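You operate a simulated robot arm through the tools that you are given. There is no shell and no other tool. Be economical: measure what you need, move in short steps, check, and stop when the job is done.

You are at the controls of a simulated robot arm. One attempt, no reset.

## Task
Roll out both doughs as the recipe card says.
Fine: first move the board's slider to that word; put the roller back.

Only the result counts: the job must be done as asked and must still hold three seconds after the hand-in. Knocking over, shifting, dropping, spilling or breaking anything else fails it.

## Robot
A 7-joint arm with a two-finger parallel gripper, fixed in place. Base frame: the origin is at the foot of the arm, x ahead of it, y to its left, z up. Units: m, degrees, N and s.
Its first joint turns from -66.0 to 66.0 degrees. Payload 1.57 kg.
The TCP is the grasp point between the finger pads, 0.03 m short of the fingertips. In the tool frame z runs along the fingers and y along their closing line. Largest opening 0.11 m; finger width 0.024, thickness 0.012; the body of the gripper, 0.048 by 0.112 m, starts 0.078 m behind the TCP.
Orientation is that of the tool frame in the base frame, as a unit quaternion [x, y, z, w]. With the fingers straight down and closing along the base's y, the tool's x points along the base's -x, its y along +y and its z along -z.

## Interface
- The arm moves only by the tool apply_moves. Its argument "commands" is a list of rows, each a list of 7 numbers: the shift along the tool's x, y, z in m, then the turn, a rotation vector about the tool's x, y, z in degrees, then the finger opening in m, from 0 to 0.11. In form: [[x, y, z, rx, ry, rz, claw], ...]. A call has 1 to 20 rows; each row shifts and turns the commanded pose from where the row before left it, along the tool's axes as they then stand. Rows are played at 5 a second. More than 0.05 m and 8.6 degrees between two rows, or a gripper value outside its range, and nothing of the call is played. Where a pose cannot be reached the arm comes as near as it can. A force on the tool above 40 N (or 10 N above the force at the start of the call, whichever is more), or a blocked arm, ends the call early, and 0.2 s more pass. Each finger travels about 0.108 m/s and halts on what it meets, pressing with about 37 N; the grip force reading is that of the motor and also rises with nothing between the fingers. The clock runs only during rows and for 0.2 s after the last one: add rows that do not move to give the fingers time. It gives the time, the measured TCP pose, the force on the tool (base axes), the opening and the grip force at its end, in the units of the frame above (readings bear some noise).
- Cameras (640 x 400 px; columns grow to the right, rows downward): "scene" is fixed at [0.1832, -0.4112, 1.4008]; the picture's right is [0.56, -0.83, 0.00], its down [-0.52, -0.35, -0.77] and it looks along [0.64, 0.43, -0.63] (base axes); focal length 277 px, centre (320, 200). "wrist" rides on the gripper at [-0.036, 0, -0.08] in the tool frame; the picture's right is [0.00, -1.00, 0.00], its down [0.97, 0.00, -0.24] and it looks along [0.24, 0.00, 0.97] (tool axes); focal length 218 px, centre (320, 200).
- snapshot(camera): a new picture of that camera. The clock stands still meanwhile.
- measure_at(camera, pixels): for up to 12 pixels [column, row] of the newest picture of that camera ("zoom" is the newest enlarged one), the place [x, y, z] in the base frame of the surface seen there, good to about 0.002 m. The clock stands still meanwhile.
- inspect(camera, box): a new picture of the part [left, top, right, bottom] of that camera's present view, enlarged. The clock stands still meanwhile.
- finish_job(): hands the job in; it is judged then, once.

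Keep the steps short. Do not move on a guess: measure, check each grasp and each placing, and mend mistakes. In all there are 80 turns and 46 pictures (those below and enlarged ones count). Leave the gripper open and the arm clear of the work at the hand-in unless told otherwise, and finish with a single line.

The tools are called as a command line: name --pt "numbers of a row" for each row, then --argument value for the rest, lists and objects as JSON in quotes. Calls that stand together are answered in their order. apply_moves: Moves the arm, as the interface text tells. Its arguments: {"type":"object","properties":{"commands":{"type":"array","items":{"type":"array","items":{"type":"number"}}}},"required":["commands"]} The other tools are called the same way: snapshot (camera) takes a picture; measure_at (camera, pixels) gives the place of the surface under pixels of a picture; inspect (camera, box) takes an enlarged picture of a part of a camera's view; finish_job () hands the job in.

At the start:

```text
clock: 0.0
tcp_pos: [0.3157, -0.183, 1.2386]
tool_rot: [0.0, 1.0, 0.0, 0.0]
wrist_force: [0.8, -0.4, -0.4]
grip_width: 0.11
finger_force: 0.1
```

scene: 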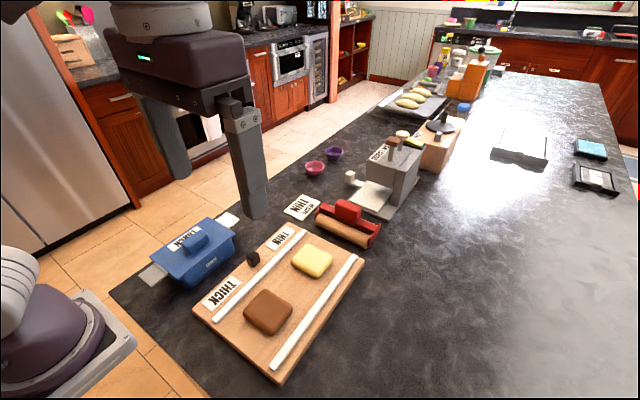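
wrist: 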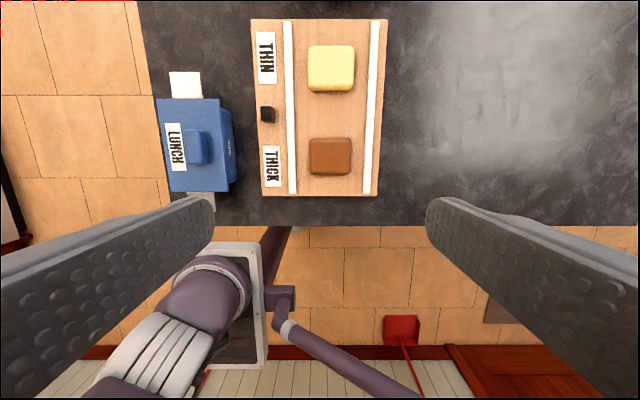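

I see the board with two doughs, a black slider between THIN and THICK, a red roller, and a card near (302,207). I'll enlarge the card and the board.

inspect --camera "scene" --box '[270, 130, 430, 260]'

inspect --camera "scene" --box '[130, 190, 390, 390]'

```text
3.08 times, centred on (350, 195) of scene
```

zoom: 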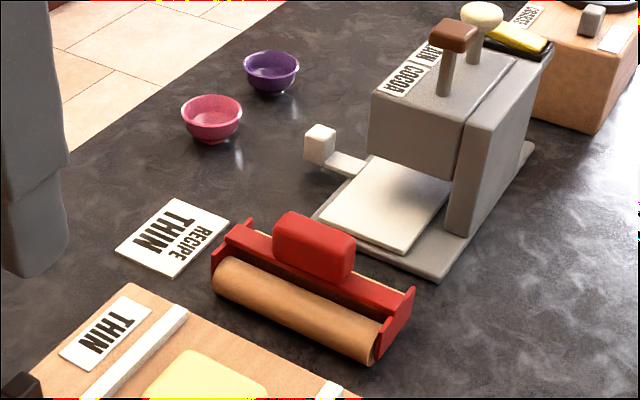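

```text
2.00 times, centred on (260, 290) of scene
```

zoom: 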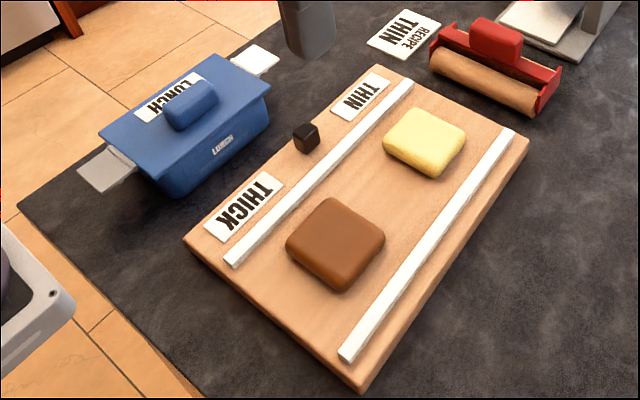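

The card says THIN. I'll measure the slider, rails, doughs and labels in this zoom (board view).

measure_at --camera "zoom" --pixels '[[306, 131], [307, 144], [361, 97], [244, 206], [408, 85], [232, 258], [510, 134], [346, 352], [424, 135], [335, 238], [375, 72], [360, 380]]'

measure_at --camera "scene" --pixels '[[348, 205], [340, 202], [358, 208], [348, 214], [319, 212], [377, 226], [345, 234], [375, 238], [320, 226], [365, 226], [255, 256], [350, 244]]'

```text
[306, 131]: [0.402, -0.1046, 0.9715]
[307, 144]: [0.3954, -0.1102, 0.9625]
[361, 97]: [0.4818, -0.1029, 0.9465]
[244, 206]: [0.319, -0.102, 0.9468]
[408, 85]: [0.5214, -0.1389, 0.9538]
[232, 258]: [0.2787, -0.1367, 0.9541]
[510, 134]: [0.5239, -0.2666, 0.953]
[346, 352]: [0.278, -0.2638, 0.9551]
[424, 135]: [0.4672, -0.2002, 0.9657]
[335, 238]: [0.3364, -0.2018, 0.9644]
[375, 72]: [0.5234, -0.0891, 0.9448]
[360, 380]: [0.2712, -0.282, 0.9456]
```

```text
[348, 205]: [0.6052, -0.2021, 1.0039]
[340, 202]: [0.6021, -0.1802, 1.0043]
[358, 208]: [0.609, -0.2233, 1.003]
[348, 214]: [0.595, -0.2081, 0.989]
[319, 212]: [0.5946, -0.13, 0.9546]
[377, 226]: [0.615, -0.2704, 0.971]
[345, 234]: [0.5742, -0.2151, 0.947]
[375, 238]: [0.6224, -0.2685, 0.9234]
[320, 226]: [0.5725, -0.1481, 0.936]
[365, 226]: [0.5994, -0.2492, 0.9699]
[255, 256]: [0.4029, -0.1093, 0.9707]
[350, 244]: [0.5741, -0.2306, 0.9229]
```

The recipe is THIN, which is at x≈0.48, y≈-0.103. The slider is at (0.402,-0.107) with its top at z 0.971. I'll move above the slider with the fingers partly closed and look from the wrist.

apply_moves --pt "-0.02 0.02 0.03 0 0 0 0.1" --pt "-0.02 0.02 0.03 0 0 0 0.08" --pt "-0.02 0.02 0.03 0 0 0 0.06" --pt "-0.02 0.016 0.03 0 0 0 0.045" --pt "-0.0063 0 0.03 0 0 0 0.045" --pt "0 0 0.02 0 0 0 0.045" --pt "0 0 0 0 0 0 0.045"

snapshot --camera "wrist"

```text
clock: 1.6
tcp_pos: [0.4022, -0.1076, 1.069]
tool_rot: [0.0, 1.0, 0.0, 0.0]
wrist_force: [0.7, 1.3, -0.3]
grip_width: 0.0449
finger_force: 0.0
```

```text
41 pictures are left
```

wrist: 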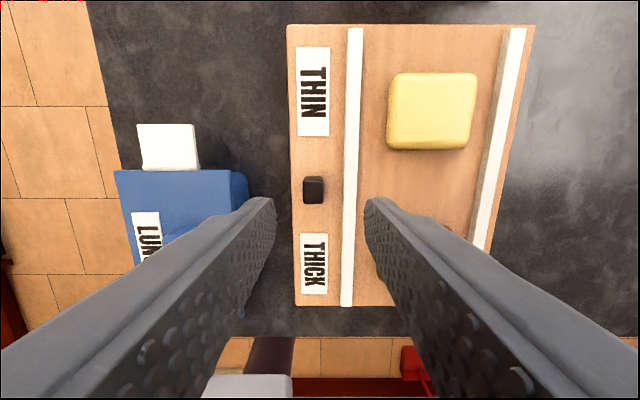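

The slider shows at (313,189). I'll measure its edges and the lunch box edge.

measure_at --camera "wrist" --pixels '[[308, 182], [320, 182], [314, 190], [308, 195], [320, 195], [312, 98], [312, 265], [230, 185], [246, 190], [355, 150], [349, 280], [400, 145]]'

```text
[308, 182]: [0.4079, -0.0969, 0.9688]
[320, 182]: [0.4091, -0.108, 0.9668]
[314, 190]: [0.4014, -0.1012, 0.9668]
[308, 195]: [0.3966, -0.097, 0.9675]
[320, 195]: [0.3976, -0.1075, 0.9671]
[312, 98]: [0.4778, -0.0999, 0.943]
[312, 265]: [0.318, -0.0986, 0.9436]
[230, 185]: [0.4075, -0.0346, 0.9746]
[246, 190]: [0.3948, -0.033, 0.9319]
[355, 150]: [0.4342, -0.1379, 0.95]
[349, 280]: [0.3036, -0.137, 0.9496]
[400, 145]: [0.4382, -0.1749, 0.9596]
```

The slider's centre is about (0.402,-0.102), roughly 16 mm wide. I'll shift +5 mm in y, lower the fingertips to z≈0.956 (just above the rail top) and close.

apply_moves --pt "0 0.0055 0.02 0 0 0 0.036" --pt "0 0 0.03 0 0 0 0.036" --pt "0 0 0.02 0 0 0 0.036" --pt "0 0 0.013 0 0 0 0.036" --pt "0 0 0 0 0 0 0.036" --pt "0 0 0 0 0 0 0.012" --pt "0 0 0 0 0 0 0.012" --pt "0 0 0 0 0 0 0.012"

snapshot --camera "wrist"

```text
clock: 3.4
tcp_pos: [0.4008, -0.1023, 0.9853]
tool_rot: [0.0, 1.0, 0.0, 0.0]
wrist_force: [0.0, -11.0, -13.9]
grip_width: 0.017
finger_force: 32.0
```

```text
40 pictures are left
```

wrist: 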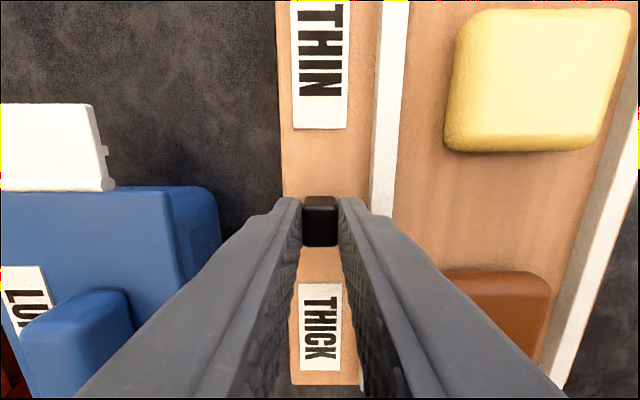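

The slider is held (17 mm opening). I'll ease off in y by 1 mm and slide towards THIN (+x) in small steps.

apply_moves --pt "0 -0.001 0 0 0 0 0.014" --pt "-0.005 0 0 0 0 0 0.014" --pt "-0.005 0 0 0 0 0 0.014" --pt "-0.005 0 0 0 0 0 0.014" --pt "-0.005 0 0 0 0 0 0.014"

snapshot --camera "wrist"

```text
clock: 4.6
tcp_pos: [0.4217, -0.1022, 0.9863]
tool_rot: [0.0, 1.0, 0.0, -0.001]
wrist_force: [-2.5, 10.5, -21.9]
grip_width: 0.0169
finger_force: 32.2
```

```text
39 pictures are left
```

wrist: 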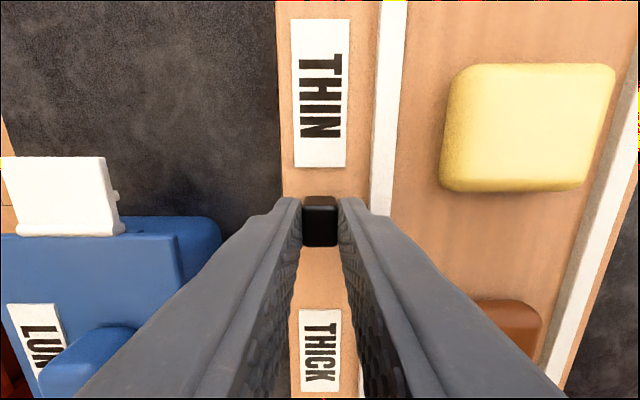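

It slides along. The arm crept up about 1 mm and is pulling, so I'll lower 1 mm and carry on towards THIN.

apply_moves --pt "0 0.0005 0.001 0 0 0 0.014" --pt "-0.005 0 0 0 0 0 0.014" --pt "-0.005 0 0 0 0 0 0.014" --pt "-0.005 0 0 0 0 0 0.014" --pt "-0.005 0 0 0 0 0 0.014"

```text
clock: 5.8
tcp_pos: [0.4383, -0.1027, 0.985]
tool_rot: [0.0, 1.0, 0.0, -0.004]
wrist_force: [-30.8, 6.8, -1.3]
grip_width: 0.0171
finger_force: 32.3
```

There's a resisting force of 31 N in x, so the slider may be at its stop. I'll look.

inspect --camera "scene" --box '[180, 190, 380, 340]'

snapshot --camera "wrist"

```text
2.67 times, centred on (280, 265) of scene
```

zoom: 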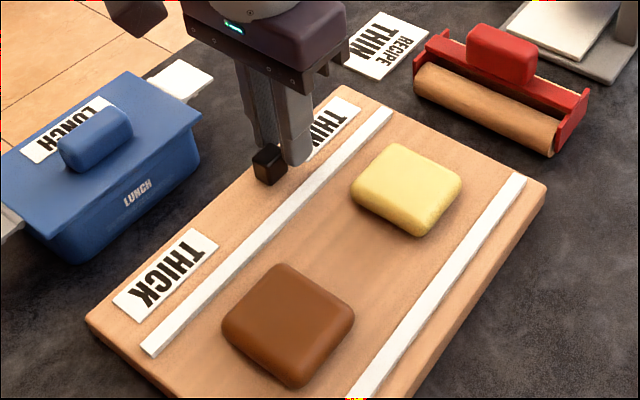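

```text
37 pictures are left
```

wrist: 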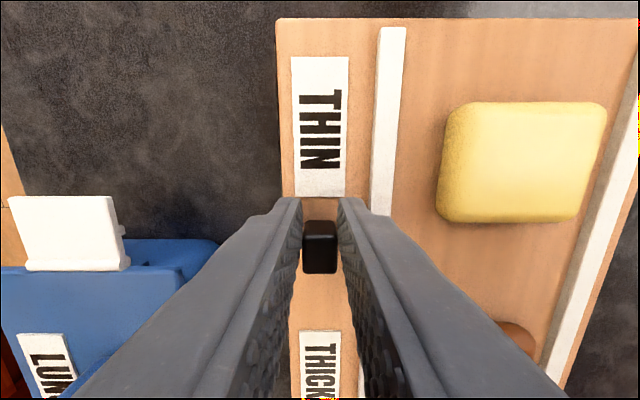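

The slider now sits further back between the fingers, so it stopped while the fingers slid on. I'll measure it, the label and the rail height.

measure_at --camera "wrist" --pixels '[[320, 228], [320, 245], [320, 192], [320, 335], [388, 100], [360, 100], [383, 180], [605, 260]]'

measure_at --camera "zoom" --pixels '[[268, 152], [385, 117], [152, 348], [515, 185], [362, 385], [170, 270], [410, 185], [290, 320]]'

```text
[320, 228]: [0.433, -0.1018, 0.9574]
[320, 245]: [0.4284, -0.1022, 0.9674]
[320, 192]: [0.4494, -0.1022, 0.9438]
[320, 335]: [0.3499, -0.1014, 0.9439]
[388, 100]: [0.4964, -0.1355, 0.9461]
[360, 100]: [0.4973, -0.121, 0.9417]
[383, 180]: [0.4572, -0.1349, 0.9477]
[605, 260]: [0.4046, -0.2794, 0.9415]
```

```text
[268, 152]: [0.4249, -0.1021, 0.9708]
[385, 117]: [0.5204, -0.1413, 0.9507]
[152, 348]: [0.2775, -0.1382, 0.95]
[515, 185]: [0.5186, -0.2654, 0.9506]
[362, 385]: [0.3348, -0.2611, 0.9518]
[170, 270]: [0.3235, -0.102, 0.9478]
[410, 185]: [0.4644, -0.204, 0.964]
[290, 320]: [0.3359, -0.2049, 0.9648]
```

The rails dropped from z≈0.954 to 0.950, so the slider is at its THIN stop (x≈0.426). I'll release, rise, and check that it stays.

apply_moves --pt "0 0 0 0 0 0 0.034" --pt "0 0 0 0 0 0 0.034" --pt "0 0 -0.03 0 0 0 0.034" --pt "0 0 -0.04 0 0 0 0.05" --pt "0 0 -0.05 0 0 0 0.06" --pt "0 0 0 0 0 0 0.06"

snapshot --camera "wrist"

```text
clock: 7.2
tcp_pos: [0.4417, -0.1025, 1.1052]
tool_rot: [0.0, 1.0, 0.0, 0.0]
wrist_force: [0.8, -0.1, -0.2]
grip_width: 0.0597
finger_force: 0.0
```

```text
36 pictures are left
```

wrist: 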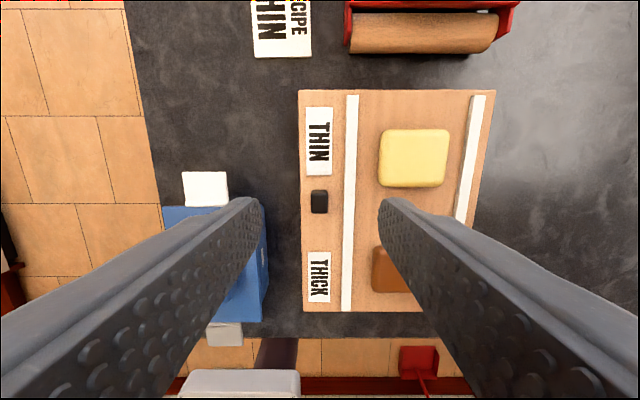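

The slider stays at THIN. I'll move out towards the roller, raised, and look at it from above.

apply_moves --pt "-0.03 -0.03 -0.02 0 0 0 0.07" --pt "-0.03 -0.03 -0.02 0 0 0 0.08" --pt "-0.03 -0.03 -0.02 0 0 0 0.08" --pt "-0.03 -0.01 0 0 0 0 0.08" --pt "0 0 0 0 0 0 0.08"

snapshot --camera "wrist"

```text
clock: 8.4
tcp_pos: [0.5631, -0.2048, 1.1649]
tool_rot: [0.0, 1.0, 0.001, -0.001]
wrist_force: [-0.3, 0.3, -0.5]
grip_width: 0.0802
finger_force: 0.0
```

```text
35 pictures are left
```

wrist: 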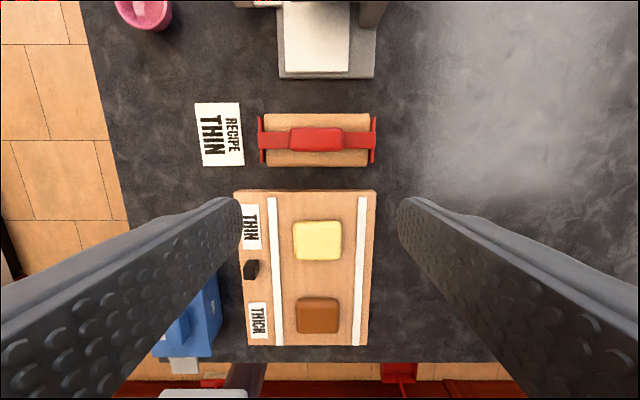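

The roller is aligned with y, with its handle at (316,139). I'll measure its edges.

measure_at --camera "wrist" --pixels '[[316, 139], [294, 139], [338, 139], [316, 130], [316, 149], [270, 139], [263, 139], [373, 139], [300, 116], [300, 162], [360, 117], [360, 163]]'

inspect --camera "wrist" --box '[240, 90, 400, 190]'

```text
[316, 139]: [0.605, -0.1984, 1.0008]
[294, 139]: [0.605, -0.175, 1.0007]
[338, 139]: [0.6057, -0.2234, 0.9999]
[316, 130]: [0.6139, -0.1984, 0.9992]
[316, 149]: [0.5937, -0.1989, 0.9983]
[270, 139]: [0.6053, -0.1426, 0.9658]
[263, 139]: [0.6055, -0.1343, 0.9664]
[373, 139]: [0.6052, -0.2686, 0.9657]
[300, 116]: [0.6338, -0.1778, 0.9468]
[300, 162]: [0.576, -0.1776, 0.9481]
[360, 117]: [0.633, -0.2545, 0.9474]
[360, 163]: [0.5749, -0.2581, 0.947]
```

```text
4.00 times, centred on (320, 140) of wrist
```

zoom: 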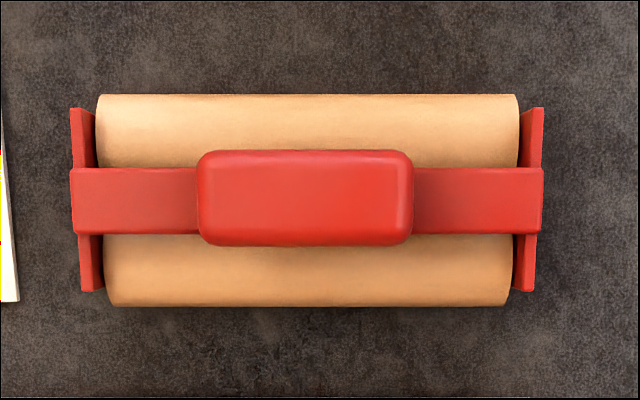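

I'll measure the barrel surface right beside the crossbar to know how low the fingertips may go.

measure_at --camera "zoom" --pixels '[[150, 160], [150, 240], [300, 140], [300, 255], [460, 160], [460, 240], [150, 120], [150, 285], [85, 120], [85, 275], [300, 155], [300, 240]]'

measure_at --camera "wrist" --pixels '[[325, 60], [325, 74], [320, 175], [420, 140], [290, 10], [362, 10]]'

```text
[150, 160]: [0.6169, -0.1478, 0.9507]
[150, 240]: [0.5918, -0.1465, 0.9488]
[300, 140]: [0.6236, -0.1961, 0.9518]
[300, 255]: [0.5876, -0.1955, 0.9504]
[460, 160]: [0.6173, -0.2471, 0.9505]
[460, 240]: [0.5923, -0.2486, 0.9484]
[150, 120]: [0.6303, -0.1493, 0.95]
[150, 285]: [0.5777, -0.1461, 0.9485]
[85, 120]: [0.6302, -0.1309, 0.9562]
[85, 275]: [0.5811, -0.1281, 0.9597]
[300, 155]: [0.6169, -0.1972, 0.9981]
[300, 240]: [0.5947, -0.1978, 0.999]
```

```text
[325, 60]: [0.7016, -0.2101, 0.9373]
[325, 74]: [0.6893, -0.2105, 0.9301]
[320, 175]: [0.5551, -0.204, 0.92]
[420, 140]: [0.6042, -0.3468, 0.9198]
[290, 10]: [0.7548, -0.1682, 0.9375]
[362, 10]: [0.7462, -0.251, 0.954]
```

The roller spans x 0.576–0.634, the crossbar top is z 0.966 and the handle is x 0.594–0.616, z up to 1.001. I'll rotate the tool 90° so the fingers close along x across the handle.

apply_moves --pt "0 0 0 0 0 8.2 0.08" --pt "0 0 0 0 0 8.2 0.08" --pt "0 0 0 0 0 8.2 0.08" --pt "0 0 0 0 0 8.2 0.08" --pt "0 0 0 0 0 8.2 0.08" --pt "0 0 0 0 0 8.2 0.08" --pt "0 0 0 0 0 8.2 0.08" --pt "0 0 0 0 0 8.2 0.08" --pt "0 0 0 0 0 8.2 0.08" --pt "0 0 0 0 0 8.2 0.08" --pt "0 0 0 0 0 8.0 0.08" --pt "0.004 0.04 0 0 0 0 0.07" --pt "0 0 0 0 0 0 0.06"

snapshot --camera "wrist"

```text
clock: 11.2
tcp_pos: [0.5901, -0.1875, 1.1608]
tool_rot: [0.708, 0.706, 0.0, 0.0]
wrist_force: [-0.5, 0.9, -0.2]
grip_width: 0.0599
finger_force: 0.1
out of reach, approached as far as the arm can: row 12
```

```text
33 pictures are left
```

wrist: 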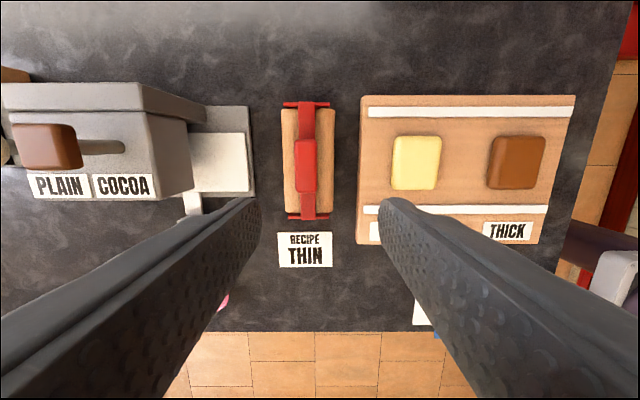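

The rotation is good, but at this height the arm fell just short in reach. I'll go lower (fingertips still above the handle) and read the pose.

apply_moves --pt "0 0 0.03 0 0 0 0.06" --pt "0 0 0.03 0 0 0 0.06" --pt "0 0 0.03 0 0 0 0.06" --pt "0 0 0 0 0 0 0.06"

```text
clock: 12.2
tcp_pos: [0.5899, -0.1866, 1.0695]
tool_rot: [0.707, 0.707, 0.0, 0.0]
wrist_force: [0.3, 0.7, -0.3]
grip_width: 0.0602
finger_force: 0.1
```

Commanded pose follows the clipped one. I'll now shift to above the handle centre (0.605,-0.199): +0.015 in x, -0.0125 in y.

apply_moves --pt "-0.0125 0.0151 0 0 0 0 0.06" --pt "0 0 0.005 0 0 0 0.06" --pt "0 0 0 0 0 0 0.06"

snapshot --camera "wrist"

```text
clock: 13.0
tcp_pos: [0.6058, -0.1996, 1.0651]
tool_rot: [0.707, 0.707, 0.0, -0.001]
wrist_force: [0.3, -0.5, 0.7]
grip_width: 0.0599
finger_force: 0.0
```

```text
32 pictures are left
```

wrist: 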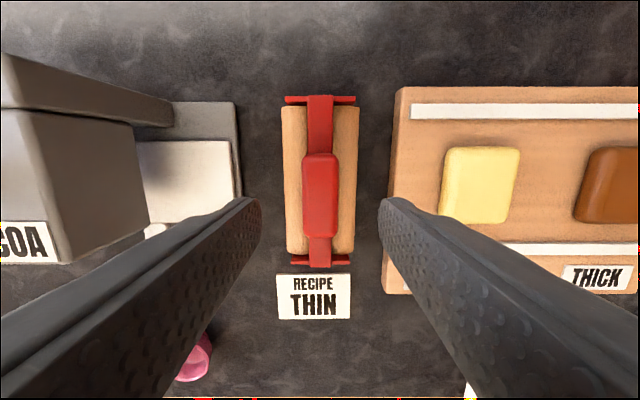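

Fingers straddle the handle, centred. I'll go down to TCP z≈1.003 (tips at 0.973, above the crossbar) and close.

apply_moves --pt "0 0 0.03 0 0 0 0.05" --pt "0 0 0.02 0 0 0 0.045" --pt "0 0 0.012 0 0 0 0.045" --pt "0 0 0 0 0 0 0.045" --pt "0 0 0 0 0 0 0.018" --pt "0 0 0 0 0 0 0.018" --pt "0 0 0 0 0 0 0.018"

snapshot --camera "wrist"

```text
clock: 14.6
tcp_pos: [0.6053, -0.1999, 1.0031]
tool_rot: [0.707, 0.707, 0.0, 0.0]
wrist_force: [1.1, 0.8, -0.2]
grip_width: 0.0255
finger_force: 37.0
```

```text
31 pictures are left
```

wrist: 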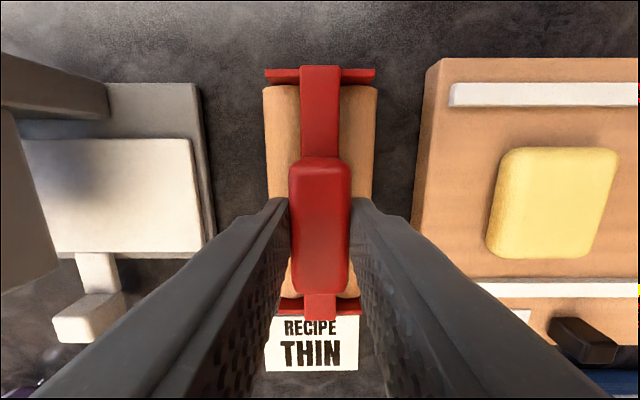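

Gripped (25.5 mm). The home pose is TCP (0.6053,-0.1999,1.0031). I'll lift 6 cm and check.

apply_moves --pt "0 0 -0.02 0 0 0 0.015" --pt "0 0 -0.02 0 0 0 0.015" --pt "0 0 -0.02 0 0 0 0.015" --pt "0 0 0 0 0 0 0.015"

inspect --camera "scene" --box '[180, 130, 420, 330]'

```text
clock: 15.6
tcp_pos: [0.6039, -0.1996, 1.0623]
tool_rot: [0.707, 0.707, 0.0, 0.0]
wrist_force: [-0.2, -0.1, 0.1]
grip_width: 0.0151
finger_force: 0.0
```

```text
2.00 times, centred on (300, 230) of scene
```

zoom: 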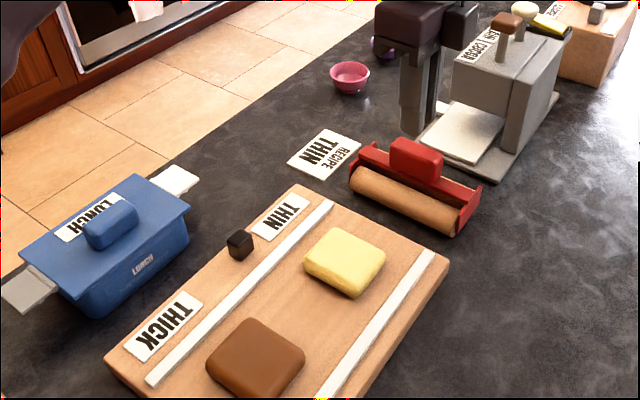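

The handle slipped out on the lift. I'll look closely at the handle's shape and position again.

inspect --camera "scene" --box '[305, 185, 390, 255]'

snapshot --camera "wrist"

```text
5.71 times, centred on (348, 220) of scene
```

zoom: 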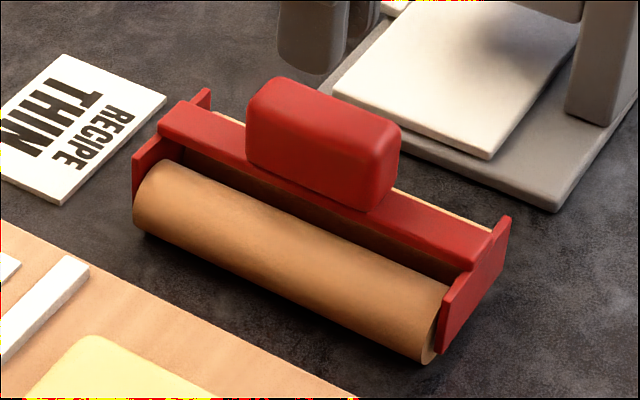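

```text
28 pictures are left
```

wrist: 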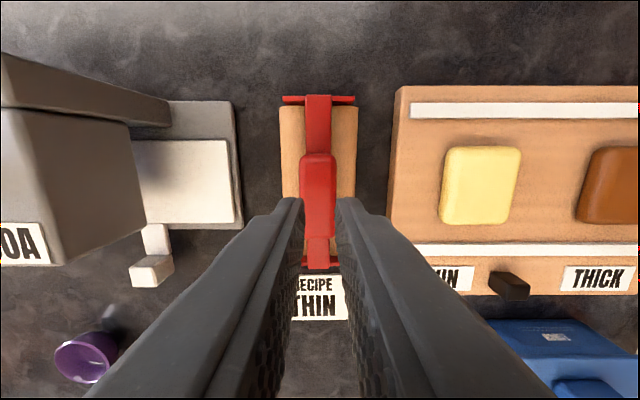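

The roller hasn't moved. I'll grip again 5 mm lower (tips ≈0.968, just above the crossbar), fully close, and lift slowly.

apply_moves --pt "0 0.0012 0 0 0 0 0.05" --pt "0 0 0 0 0 0 0.05" --pt "0 0 0.03 0 0 0 0.05" --pt "0 0 0.02 0 0 0 0.045" --pt "0 0 0.01 0 0 0 0.045" --pt "0 0 0.0045 0 0 0 0.045" --pt "0 0 0 0 0 0 0.045" --pt "0 0 0 0 0 0 0.0" --pt "0 0 0 0 0 0 0.0" --pt "0 0 0 0 0 0 0.0" --pt "0 0 0 0 0 0 0.0"

apply_moves --pt "0 0 -0.002 0 0 0 0.0" --pt "0 0 -0.002 0 0 0 0.0" --pt "0 0 -0.002 0 0 0 0.0"

```text
clock: 18.0
tcp_pos: [0.6068, -0.1986, 0.9978]
tool_rot: [0.707, 0.708, 0.001, 0.0]
wrist_force: [0.0, -0.1, -0.4]
grip_width: 0.0257
finger_force: 37.1
```

```text
clock: 18.8
tcp_pos: [0.6063, -0.2005, 1.0038]
tool_rot: [0.707, 0.707, 0.0, 0.001]
wrist_force: [-0.6, -0.2, -3.6]
grip_width: 0.0252
finger_force: 36.8
```

The tool now carries about 3.6 N. I'll keep lifting slowly.

apply_moves --pt "0 0 -0.004 0 0 0 0.0" --pt "0 0 -0.004 0 0 0 0.0" --pt "0 0 -0.004 0 0 0 0.0" --pt "0 0 -0.004 0 0 0 0.0" --pt "0 0 0 0 0 0 0.0"

inspect --camera "scene" --box '[280, 150, 420, 260]'

```text
clock: 20.0
tcp_pos: [0.6058, -0.1987, 1.0196]
tool_rot: [0.707, 0.708, 0.0, 0.0]
wrist_force: [-0.4, 0.0, -3.7]
grip_width: 0.0255
finger_force: 36.8
```

```text
3.64 times, centred on (350, 205) of scene
```

zoom: 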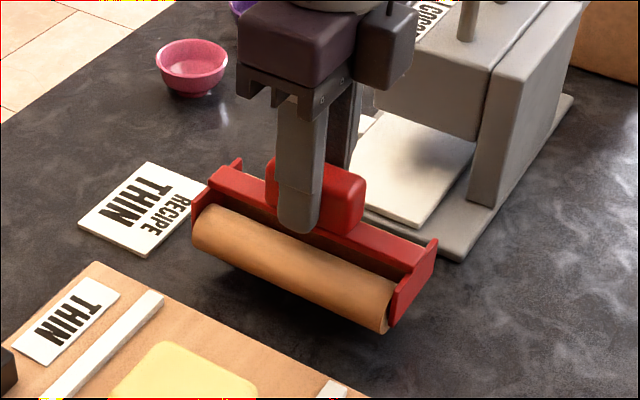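

The roller is off the table and firmly held. I'll raise it to TCP z≈1.052 (barrel bottom ≈0.976, above the dough tops at 0.965), then carry it over the far end of the board.

apply_moves --pt "0 0 -0.006 0 0 0 0.0" --pt "0 0 -0.007 0 0 0 0.0" --pt "0 0 -0.007 0 0 0 0.0" --pt "0 0 -0.007 0 0 0 0.0" --pt "0 0 -0.006 0 0 0 0.0" --pt "-0.0005 -0.01 0 0 0 0 0.0" --pt "0 -0.015 0 0 0 0 0.0" --pt "0 -0.015 0 0 0 0 0.0" --pt "0 -0.015 0 0 0 0 0.0" --pt "0 -0.015 0 0 0 0 0.0" --pt "0 0 0 0 0 0 0.0"

inspect --camera "scene" --box '[180, 150, 400, 320]'

```text
clock: 22.4
tcp_pos: [0.5343, -0.2002, 1.0536]
tool_rot: [0.707, 0.707, 0.0, 0.0]
wrist_force: [-0.4, -0.5, -2.9]
grip_width: 0.0259
finger_force: 36.7
```

```text
2.35 times, centred on (290, 235) of scene
```

zoom: 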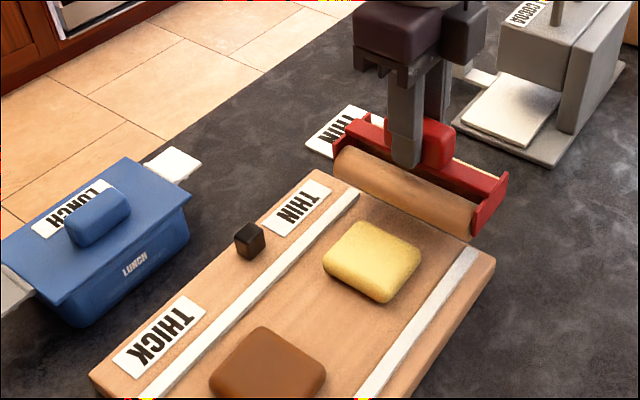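

Held level over the far end. I'll move over the yellow dough's centre (x 0.467) and lower gently in 3 mm steps.

apply_moves --pt "0 -0.02 0 0 0 0 0.0" --pt "0 -0.02 0 0 0 0 0.0" --pt "0 -0.02 0 0 0 0 0.0" --pt "0 -0.007 0 0 0 0 0.0" --pt "0 0 0.004 0 0 0 0.0" --pt "0 0 0.003 0 0 0 0.0" --pt "0 0 0.003 0 0 0 0.0" --pt "0 0 0.003 0 0 0 0.0"

```text
clock: 24.2
tcp_pos: [0.4686, -0.199, 1.0403]
tool_rot: [0.707, 0.707, 0.0, 0.001]
wrist_force: [-0.4, 0.4, -2.6]
grip_width: 0.0254
finger_force: 36.9
```

Just touching height (barrel bottom ≈0.9645). I'll lower further in small steps and watch the force.

apply_moves --pt "0 0 0.002 0 0 0 0.0" --pt "0 0 0.002 0 0 0 0.0" --pt "0 0 0.002 0 0 0 0.0"

```text
clock: 25.0
tcp_pos: [0.4677, -0.2002, 1.0333]
tool_rot: [0.707, 0.707, 0.0, -0.001]
wrist_force: [0.5, 0.7, 0.1]
grip_width: 0.0257
finger_force: 37.1
```

Only light resistance: the dough yields. I'll continue down to the rails.

apply_moves --pt "0 0 0.002 0 0 0 0.0" --pt "0 0 0.002 0 0 0 0.0" --pt "0 0 0.002 0 0 0 0.0" --pt "0 0 0 0 0 0 0.0"

inspect --camera "scene" --box '[180, 180, 380, 340]'

```text
clock: 26.0
tcp_pos: [0.469, -0.2001, 1.0275]
tool_rot: [0.707, 0.707, 0.0, -0.001]
wrist_force: [-0.1, -0.4, -2.3]
grip_width: 0.0256
finger_force: 36.9
```

```text
2.50 times, centred on (280, 260) of scene
```

zoom: 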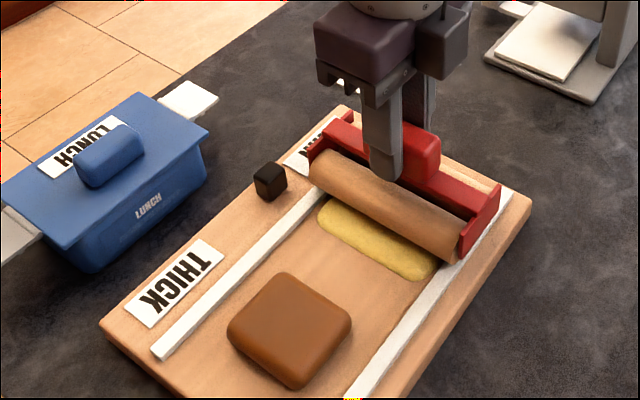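

The yellow dough is flattening and spreading. I'll lower the last bit until the rails carry the roller.

apply_moves --pt "0 0 0.001 0 0 0 0.0" --pt "0 0 0.001 0 0 0 0.0" --pt "0 0 0.001 0 0 0 0.0"

```text
clock: 26.8
tcp_pos: [0.4697, -0.2007, 1.025]
tool_rot: [0.707, 0.707, 0.0, 0.0]
wrist_force: [2.6, 3.6, 14.9]
grip_width: 0.0256
finger_force: 36.7
```

Rails reached (about 18 N on them). I'll roll +x to about 0.50 and back over the yellow dough.

apply_moves --pt "0 0.006 0 0 0 0 0.0" --pt "0 0.008 0 0 0 0 0.0" --pt "0 0.008 0 0 0 0 0.0" --pt "0 0.008 0 0 0 0 0.0" --pt "0 -0.006 0 0 0 0 0.0" --pt "0 -0.008 0 0 0 0 0.0" --pt "0 -0.008 0 0 0 0 0.0" --pt "0 -0.008 0 0 0 0 0.0" --pt "0 -0.008 0 0 0 0 0.0" --pt "0 -0.008 0 0 0 0 0.0" --pt "0 -0.008 0 0 0 0 0.0"

inspect --camera "scene" --box '[180, 180, 380, 340]'

```text
clock: 29.2
tcp_pos: [0.4446, -0.1988, 1.0254]
tool_rot: [0.707, 0.707, 0.001, 0.0]
wrist_force: [-1.0, 3.4, 27.0]
grip_width: 0.0254
finger_force: 37.1
```

```text
2.50 times, centred on (280, 260) of scene
```

zoom: 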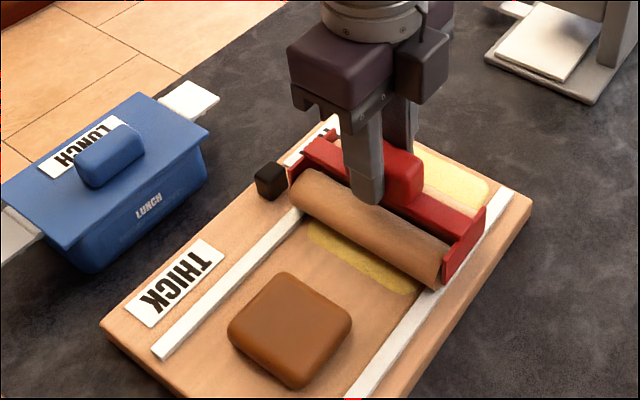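

The yellow dough is now thin and spread. I'll lift clear (TCP ≈1.055), move over the brown dough (x 0.336), and check the yellow.

apply_moves --pt "0 0 -0.005 0 0 0 0.0" --pt "0 0 -0.006 0 0 0 0.0" --pt "0 0 -0.007 0 0 0 0.0" --pt "0 0 -0.007 0 0 0 0.0" --pt "0 0 -0.006 0 0 0 0.0" --pt "0 -0.02 0 0 0 0 0.0" --pt "0 -0.02 0 0 0 0 0.0" --pt "0 -0.02 0 0 0 0 0.0" --pt "0 -0.02 0 0 0 0 0.0" --pt "0 -0.02 0 0 0 0 0.0" --pt "0 -0.008 0 0 0 0 0.0" --pt "0 0 0 0 0 0 0.0"

inspect --camera "scene" --box '[180, 180, 380, 340]'

```text
clock: 31.8
tcp_pos: [0.3377, -0.2002, 1.056]
tool_rot: [0.707, 0.707, 0.0, 0.0]
wrist_force: [-0.6, 0.0, -2.6]
grip_width: 0.0257
finger_force: 37.1
```

```text
2.50 times, centred on (280, 260) of scene
```

zoom: 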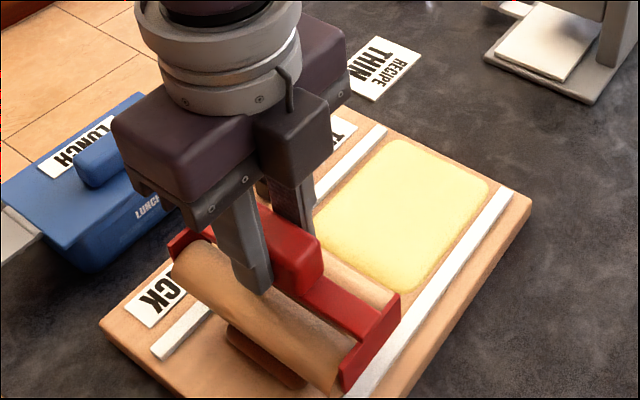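

Yellow is a flat sheet. I'll measure its thickness and the board and rail beside it, and start lowering onto the brown dough.

measure_at --camera "zoom" --pixels '[[405, 210], [370, 190], [430, 250], [450, 190], [330, 225], [380, 140], [490, 215], [515, 200]]'

apply_moves --pt "0 0 0.006 0 0 0 0.0" --pt "0 0 0.005 0 0 0 0.0" --pt "0 0 0.003 0 0 0 0.0" --pt "0 0 0.002 0 0 0 0.0" --pt "0 0 0.002 0 0 0 0.0" --pt "0 0 0.002 0 0 0 0.0" --pt "0 0 0.002 0 0 0 0.0" --pt "0 0 0.002 0 0 0 0.0" --pt "0 0 0.002 0 0 0 0.0" --pt "0 0 0.002 0 0 0 0.0" --pt "0 0 0.001 0 0 0 0.0" --pt "0 0 0.001 0 0 0 0.0"

```text
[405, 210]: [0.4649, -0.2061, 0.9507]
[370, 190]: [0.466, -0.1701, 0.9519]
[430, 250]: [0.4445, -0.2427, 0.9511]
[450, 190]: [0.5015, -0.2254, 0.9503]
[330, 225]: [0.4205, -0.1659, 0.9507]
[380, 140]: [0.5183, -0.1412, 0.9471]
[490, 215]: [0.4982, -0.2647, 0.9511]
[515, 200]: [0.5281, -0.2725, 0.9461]
```

```text
clock: 34.4
tcp_pos: [0.3373, -0.2001, 1.0255]
tool_rot: [0.707, 0.707, -0.001, 0.0]
wrist_force: [0.0, 0.4, 1.8]
grip_width: 0.0254
finger_force: 37.3
```

Yellow's top is level with the rails (≈0.951). Brown is pressed nearly to the rails. I'll press 1 mm more and roll back and forth.

apply_moves --pt "0 0 0.0015 0 0 0 0.0" --pt "0 -0.006 0 0 0 0 0.0" --pt "0 -0.008 0 0 0 0 0.0" --pt "0 -0.008 0 0 0 0 0.0" --pt "0 -0.006 0 0 0 0 0.0" --pt "0 0.006 0 0 0 0 0.0" --pt "0 0.008 0 0 0 0 0.0" --pt "0 0.008 0 0 0 0 0.0" --pt "0 0.008 0 0 0 0 0.0" --pt "0 0.008 0 0 0 0 0.0" --pt "0 0.008 0 0 0 0 0.0"

inspect --camera "scene" --box '[180, 180, 380, 390]'

```text
clock: 35.0
tcp_pos: [0.3349, -0.2, 1.0265]
tool_rot: [0.707, 0.707, 0.001, 0.003]
wrist_force: [1.5, 3.3, 12.3]
grip_width: 0.0254
finger_force: 37.4
stopped in row 3: the force on the tool passed its limit (the readings are from after the stop); the commanded pose is now the measured one
```

```text
1.90 times, centred on (280, 285) of scene
```

zoom: 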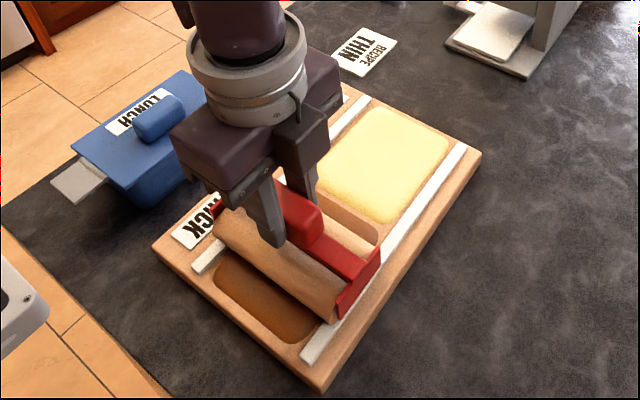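

The force limit stopped it: pressing slightly too hard. The pose is reset. I'll ease up half a millimetre and roll slowly with smaller steps.

apply_moves --pt "0 0 -0.0003 0 0 0 0.0" --pt "0 -0.004 0 0 0 0 0.0" --pt "0 -0.005 0 0 0 0 0.0" --pt "0 -0.005 0 0 0 0 0.0" --pt "0 -0.005 0 0 0 0 0.0" --pt "0 -0.005 0 0 0 0 0.0"

```text
clock: 36.4
tcp_pos: [0.31, -0.2003, 1.0263]
tool_rot: [0.707, 0.707, 0.001, 0.002]
wrist_force: [-0.9, 5.3, 9.4]
grip_width: 0.0258
finger_force: 36.9
```

Rolling well. Now back in the +x direction across the brown dough.

apply_moves --pt "0 0.004 0.0003 0 0 0 0.0" --pt "0 0.005 0 0 0 0 0.0" --pt "0 0.005 0 0 0 0 0.0" --pt "0 0.005 0 0 0 0 0.0" --pt "0 0.006 0 0 0 0 0.0" --pt "0 0.006 0 0 0 0 0.0" --pt "0 0.006 0 0 0 0 0.0" --pt "0 0.006 0 0 0 0 0.0" --pt "0 0.006 0 0 0 0 0.0"

```text
clock: 38.4
tcp_pos: [0.3587, -0.1999, 1.0269]
tool_rot: [0.707, 0.707, 0.002, 0.002]
wrist_force: [-0.2, -0.9, 3.0]
grip_width: 0.0254
finger_force: 37.3
```

Now I'll lift clear and go up and away to +x in order to see the brown dough.

apply_moves --pt "0 0 -0.004 0 0 0 0.0" --pt "0 0 -0.006 0 0 0 0.0" --pt "0 0 -0.007 0 0 0 0.0" --pt "0 0 -0.007 0 0 0 0.0" --pt "0 0 -0.006 0 0 0 0.0" --pt "0 0.02 0 0 0 0 0.0" --pt "0 0.02 0 0 0 0 0.0" --pt "0 0.02 0 0 0 0 0.0" --pt "0 0.02 0 0 0 0 0.0" --pt "0 0.02 0 0 0 0 0.0" --pt "0 0.02 0 0 0 0 0.0" --pt "0 0.02 0 0 0 0 0.0" --pt "0 0 0 0 0 0 0.0"

inspect --camera "scene" --box '[180, 180, 390, 390]'

```text
clock: 41.2
tcp_pos: [0.4979, -0.1993, 1.058]
tool_rot: [0.707, 0.707, 0.001, 0.003]
wrist_force: [0.2, 0.4, -3.5]
grip_width: 0.0255
finger_force: 36.7
```

```text
1.90 times, centred on (285, 285) of scene
```

zoom: 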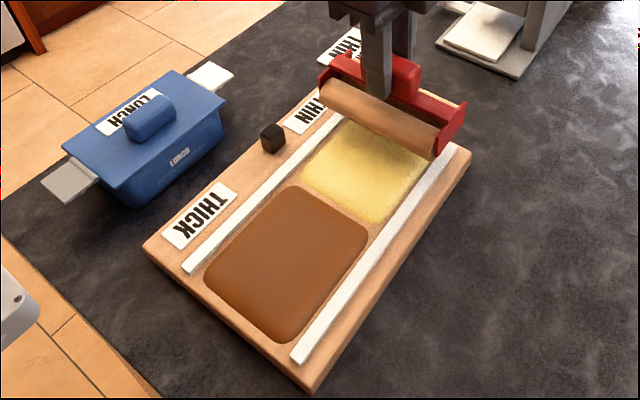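

measure_at --camera "zoom" --pixels '[[285, 260], [230, 280], [320, 220], [270, 310], [300, 330], [370, 170], [350, 185], [190, 268], [300, 355], [270, 137], [430, 180], [340, 240]]'

```text
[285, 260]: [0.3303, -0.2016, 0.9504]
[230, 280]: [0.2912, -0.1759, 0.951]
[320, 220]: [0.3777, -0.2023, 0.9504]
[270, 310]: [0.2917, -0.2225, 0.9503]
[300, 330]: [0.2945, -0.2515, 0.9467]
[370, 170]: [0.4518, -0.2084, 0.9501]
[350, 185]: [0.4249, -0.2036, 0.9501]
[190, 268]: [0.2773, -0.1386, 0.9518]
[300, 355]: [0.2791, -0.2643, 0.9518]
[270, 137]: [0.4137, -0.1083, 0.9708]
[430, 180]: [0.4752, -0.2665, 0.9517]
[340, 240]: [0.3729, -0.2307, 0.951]
```

Both doughs are at ≈0.950. The slider reading of x=0.414 is below the earlier 0.425, so I'll look at the slider closely.

inspect --camera "scene" --box '[230, 220, 320, 290]'

```text
5.71 times, centred on (275, 255) of scene
```

zoom: 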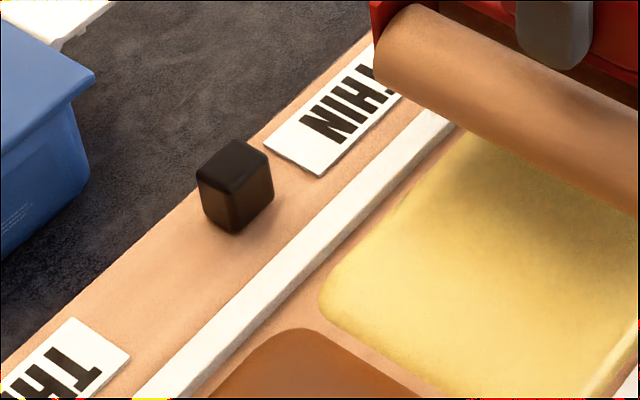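

measure_at --camera "zoom" --pixels '[[235, 155], [215, 160], [255, 155], [235, 145], [235, 165], [255, 235], [420, 130], [200, 350], [400, 250], [290, 160], [110, 350]]'

```text
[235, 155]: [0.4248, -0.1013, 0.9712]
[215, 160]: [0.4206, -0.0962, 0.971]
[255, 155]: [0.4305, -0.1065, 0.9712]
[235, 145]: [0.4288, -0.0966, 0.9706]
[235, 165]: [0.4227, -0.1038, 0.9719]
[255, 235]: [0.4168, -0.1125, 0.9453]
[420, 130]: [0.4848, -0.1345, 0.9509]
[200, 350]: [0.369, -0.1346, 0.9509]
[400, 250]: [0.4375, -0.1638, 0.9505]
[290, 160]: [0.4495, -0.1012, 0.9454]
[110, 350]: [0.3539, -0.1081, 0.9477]
```

The slider is still at x≈0.425, with the rails and both sheets at ≈0.9505. I'll take the roller back to its place, above (0.606,-0.199).

apply_moves --pt "0 0.02 0 0 0 0 0.0" --pt "0 0.02 0 0 0 0 0.0" --pt "0 0.02 0 0 0 0 0.0" --pt "0 0.02 0 0 0 0 0.0" --pt "0 0.016 0.005 0 0 0 0.0" --pt "0 0.012 0.005 0 0 0 0.0" --pt "0 0 0 0 0 0 0.0"

```text
clock: 42.8
tcp_pos: [0.6061, -0.2005, 1.0472]
tool_rot: [0.707, 0.708, 0.001, 0.003]
wrist_force: [0.1, -0.4, -3.5]
grip_width: 0.0257
finger_force: 36.8
```

I'm above the home spot. I'll lower to just above the table (TCP ≈1.002).

apply_moves --pt "0.0005 0 0.01 0 0 0 0.0" --pt "0 0 0.01 0 0 0 0.0" --pt "0 0 0.01 0 0 0 0.0" --pt "0 0 0.008 0 0 0 0.0" --pt "0 0 0.004 0 0 0 0.0" --pt "0 0 0.002 0 0 0 0.0" --pt "0 0 0 0 0 0 0.0"

inspect --camera "scene" --box '[280, 150, 420, 260]'

```text
clock: 44.4
tcp_pos: [0.6064, -0.1995, 1.0027]
tool_rot: [0.707, 0.707, 0.001, 0.003]
wrist_force: [0.4, 0.4, -2.1]
grip_width: 0.0256
finger_force: 36.8
```

```text
3.64 times, centred on (350, 205) of scene
```

zoom: 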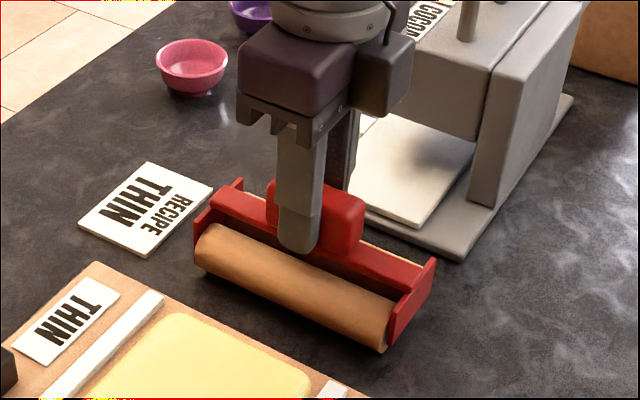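

Almost down. I'll lower in 1 mm steps until it touches.

apply_moves --pt "0 0 0.001 0 0 0 0.0" --pt "0 0 0.001 0 0 0 0.0" --pt "0 0 0.001 0 0 0 0.0"

```text
clock: 45.2
tcp_pos: [0.606, -0.1991, 1.0006]
tool_rot: [0.707, 0.707, 0.002, 0.002]
wrist_force: [-0.4, -0.3, -2.7]
grip_width: 0.0252
finger_force: 36.8
```

apply_moves --pt "0 0 0.001 0 0 0 0.0" --pt "0 0 0.001 0 0 0 0.0"

```text
clock: 45.8
tcp_pos: [0.6063, -0.1997, 0.9978]
tool_rot: [0.707, 0.707, 0.001, 0.002]
wrist_force: [-0.5, 0.6, -1.2]
grip_width: 0.0252
finger_force: 36.2
```

The load is coming off, so it's touching. I'll go half a millimetre more, then open and rise.

apply_moves --pt "0 0 0.0005 0 0 0 0.0" --pt "0 0 0 0 0 0 0.0"

```text
clock: 46.4
tcp_pos: [0.607, -0.2001, 0.998]
tool_rot: [0.707, 0.707, 0.001, 0.003]
wrist_force: [-0.5, -0.2, 8.1]
grip_width: 0.0254
finger_force: 36.9
```

It's on the table (the force is now +8 N). I'll open and rise straight up.

apply_moves --pt "0 0 0 0 0 0 0.035" --pt "0 0 0 0 0 0 0.045" --pt "0 0 0 0 0 0 0.045" --pt "0 0 -0.02 0 0 0 0.045" --pt "0 0 -0.03 0 0 0 0.05" --pt "0 0 -0.03 0 0 0 0.06" --pt "0 -0.03 -0.04 0 0 0 0.08" --pt "0 -0.04 -0.04 0 0 0 0.1" --pt "0 -0.04 -0.02 0 0 0 0.1" --pt "0 -0.04 0 0 0 0 0.1" --pt "0 -0.04 0 0 0 0 0.1"

snapshot --camera "scene"

snapshot --camera "wrist"

```text
refused: row 8 steps farther than a row can; nothing moved
```

```text
18 pictures are left
```

scene: 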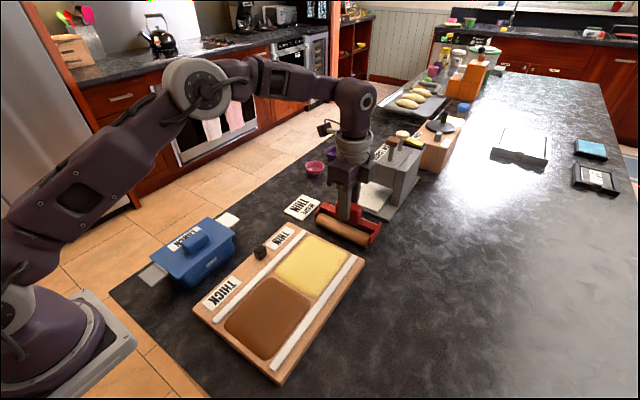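

```text
17 pictures are left
```

wrist: 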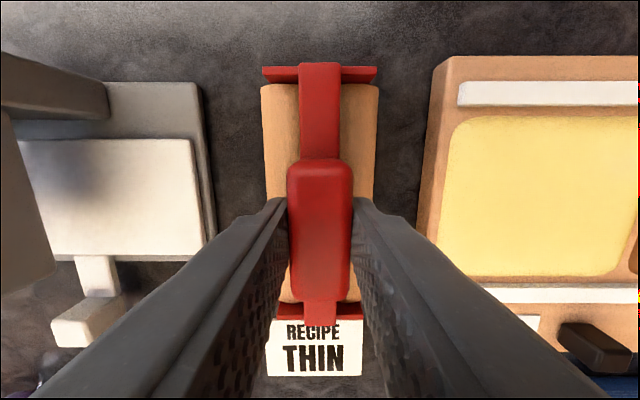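

One row was too long, so nothing moved. I'll repeat with smaller rows: open and rise straight up, then retreat.

apply_moves --pt "0 0 0 0 0 0 0.035" --pt "0 0 0 0 0 0 0.045" --pt "0 0 0 0 0 0 0.045" --pt "0 0 -0.02 0 0 0 0.045" --pt "0 0 -0.03 0 0 0 0.05" --pt "0 0 -0.03 0 0 0 0.06" --pt "0 -0.03 -0.03 0 0 0 0.08" --pt "0 -0.03 -0.03 0 0 0 0.1" --pt "0 -0.03 -0.03 0 0 0 0.1" --pt "0 -0.03 0 0 0 0 0.1" --pt "0 0 0 0 0 0 0.1"

snapshot --camera "scene"

snapshot --camera "wrist"

```text
clock: 48.8
tcp_pos: [0.4851, -0.2001, 1.1675]
tool_rot: [0.707, 0.708, 0.001, 0.002]
wrist_force: [-0.1, 0.1, 0.6]
grip_width: 0.0999
finger_force: 0.0
```

```text
16 pictures are left
```

scene: 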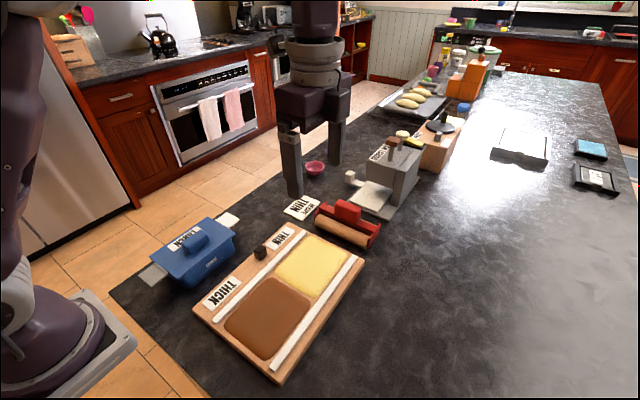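

```text
15 pictures are left
```

wrist: 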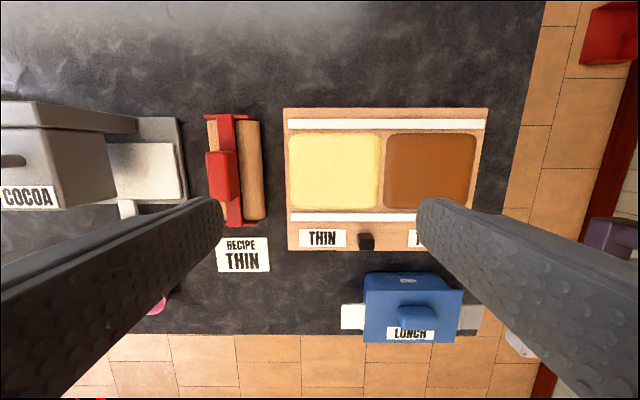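

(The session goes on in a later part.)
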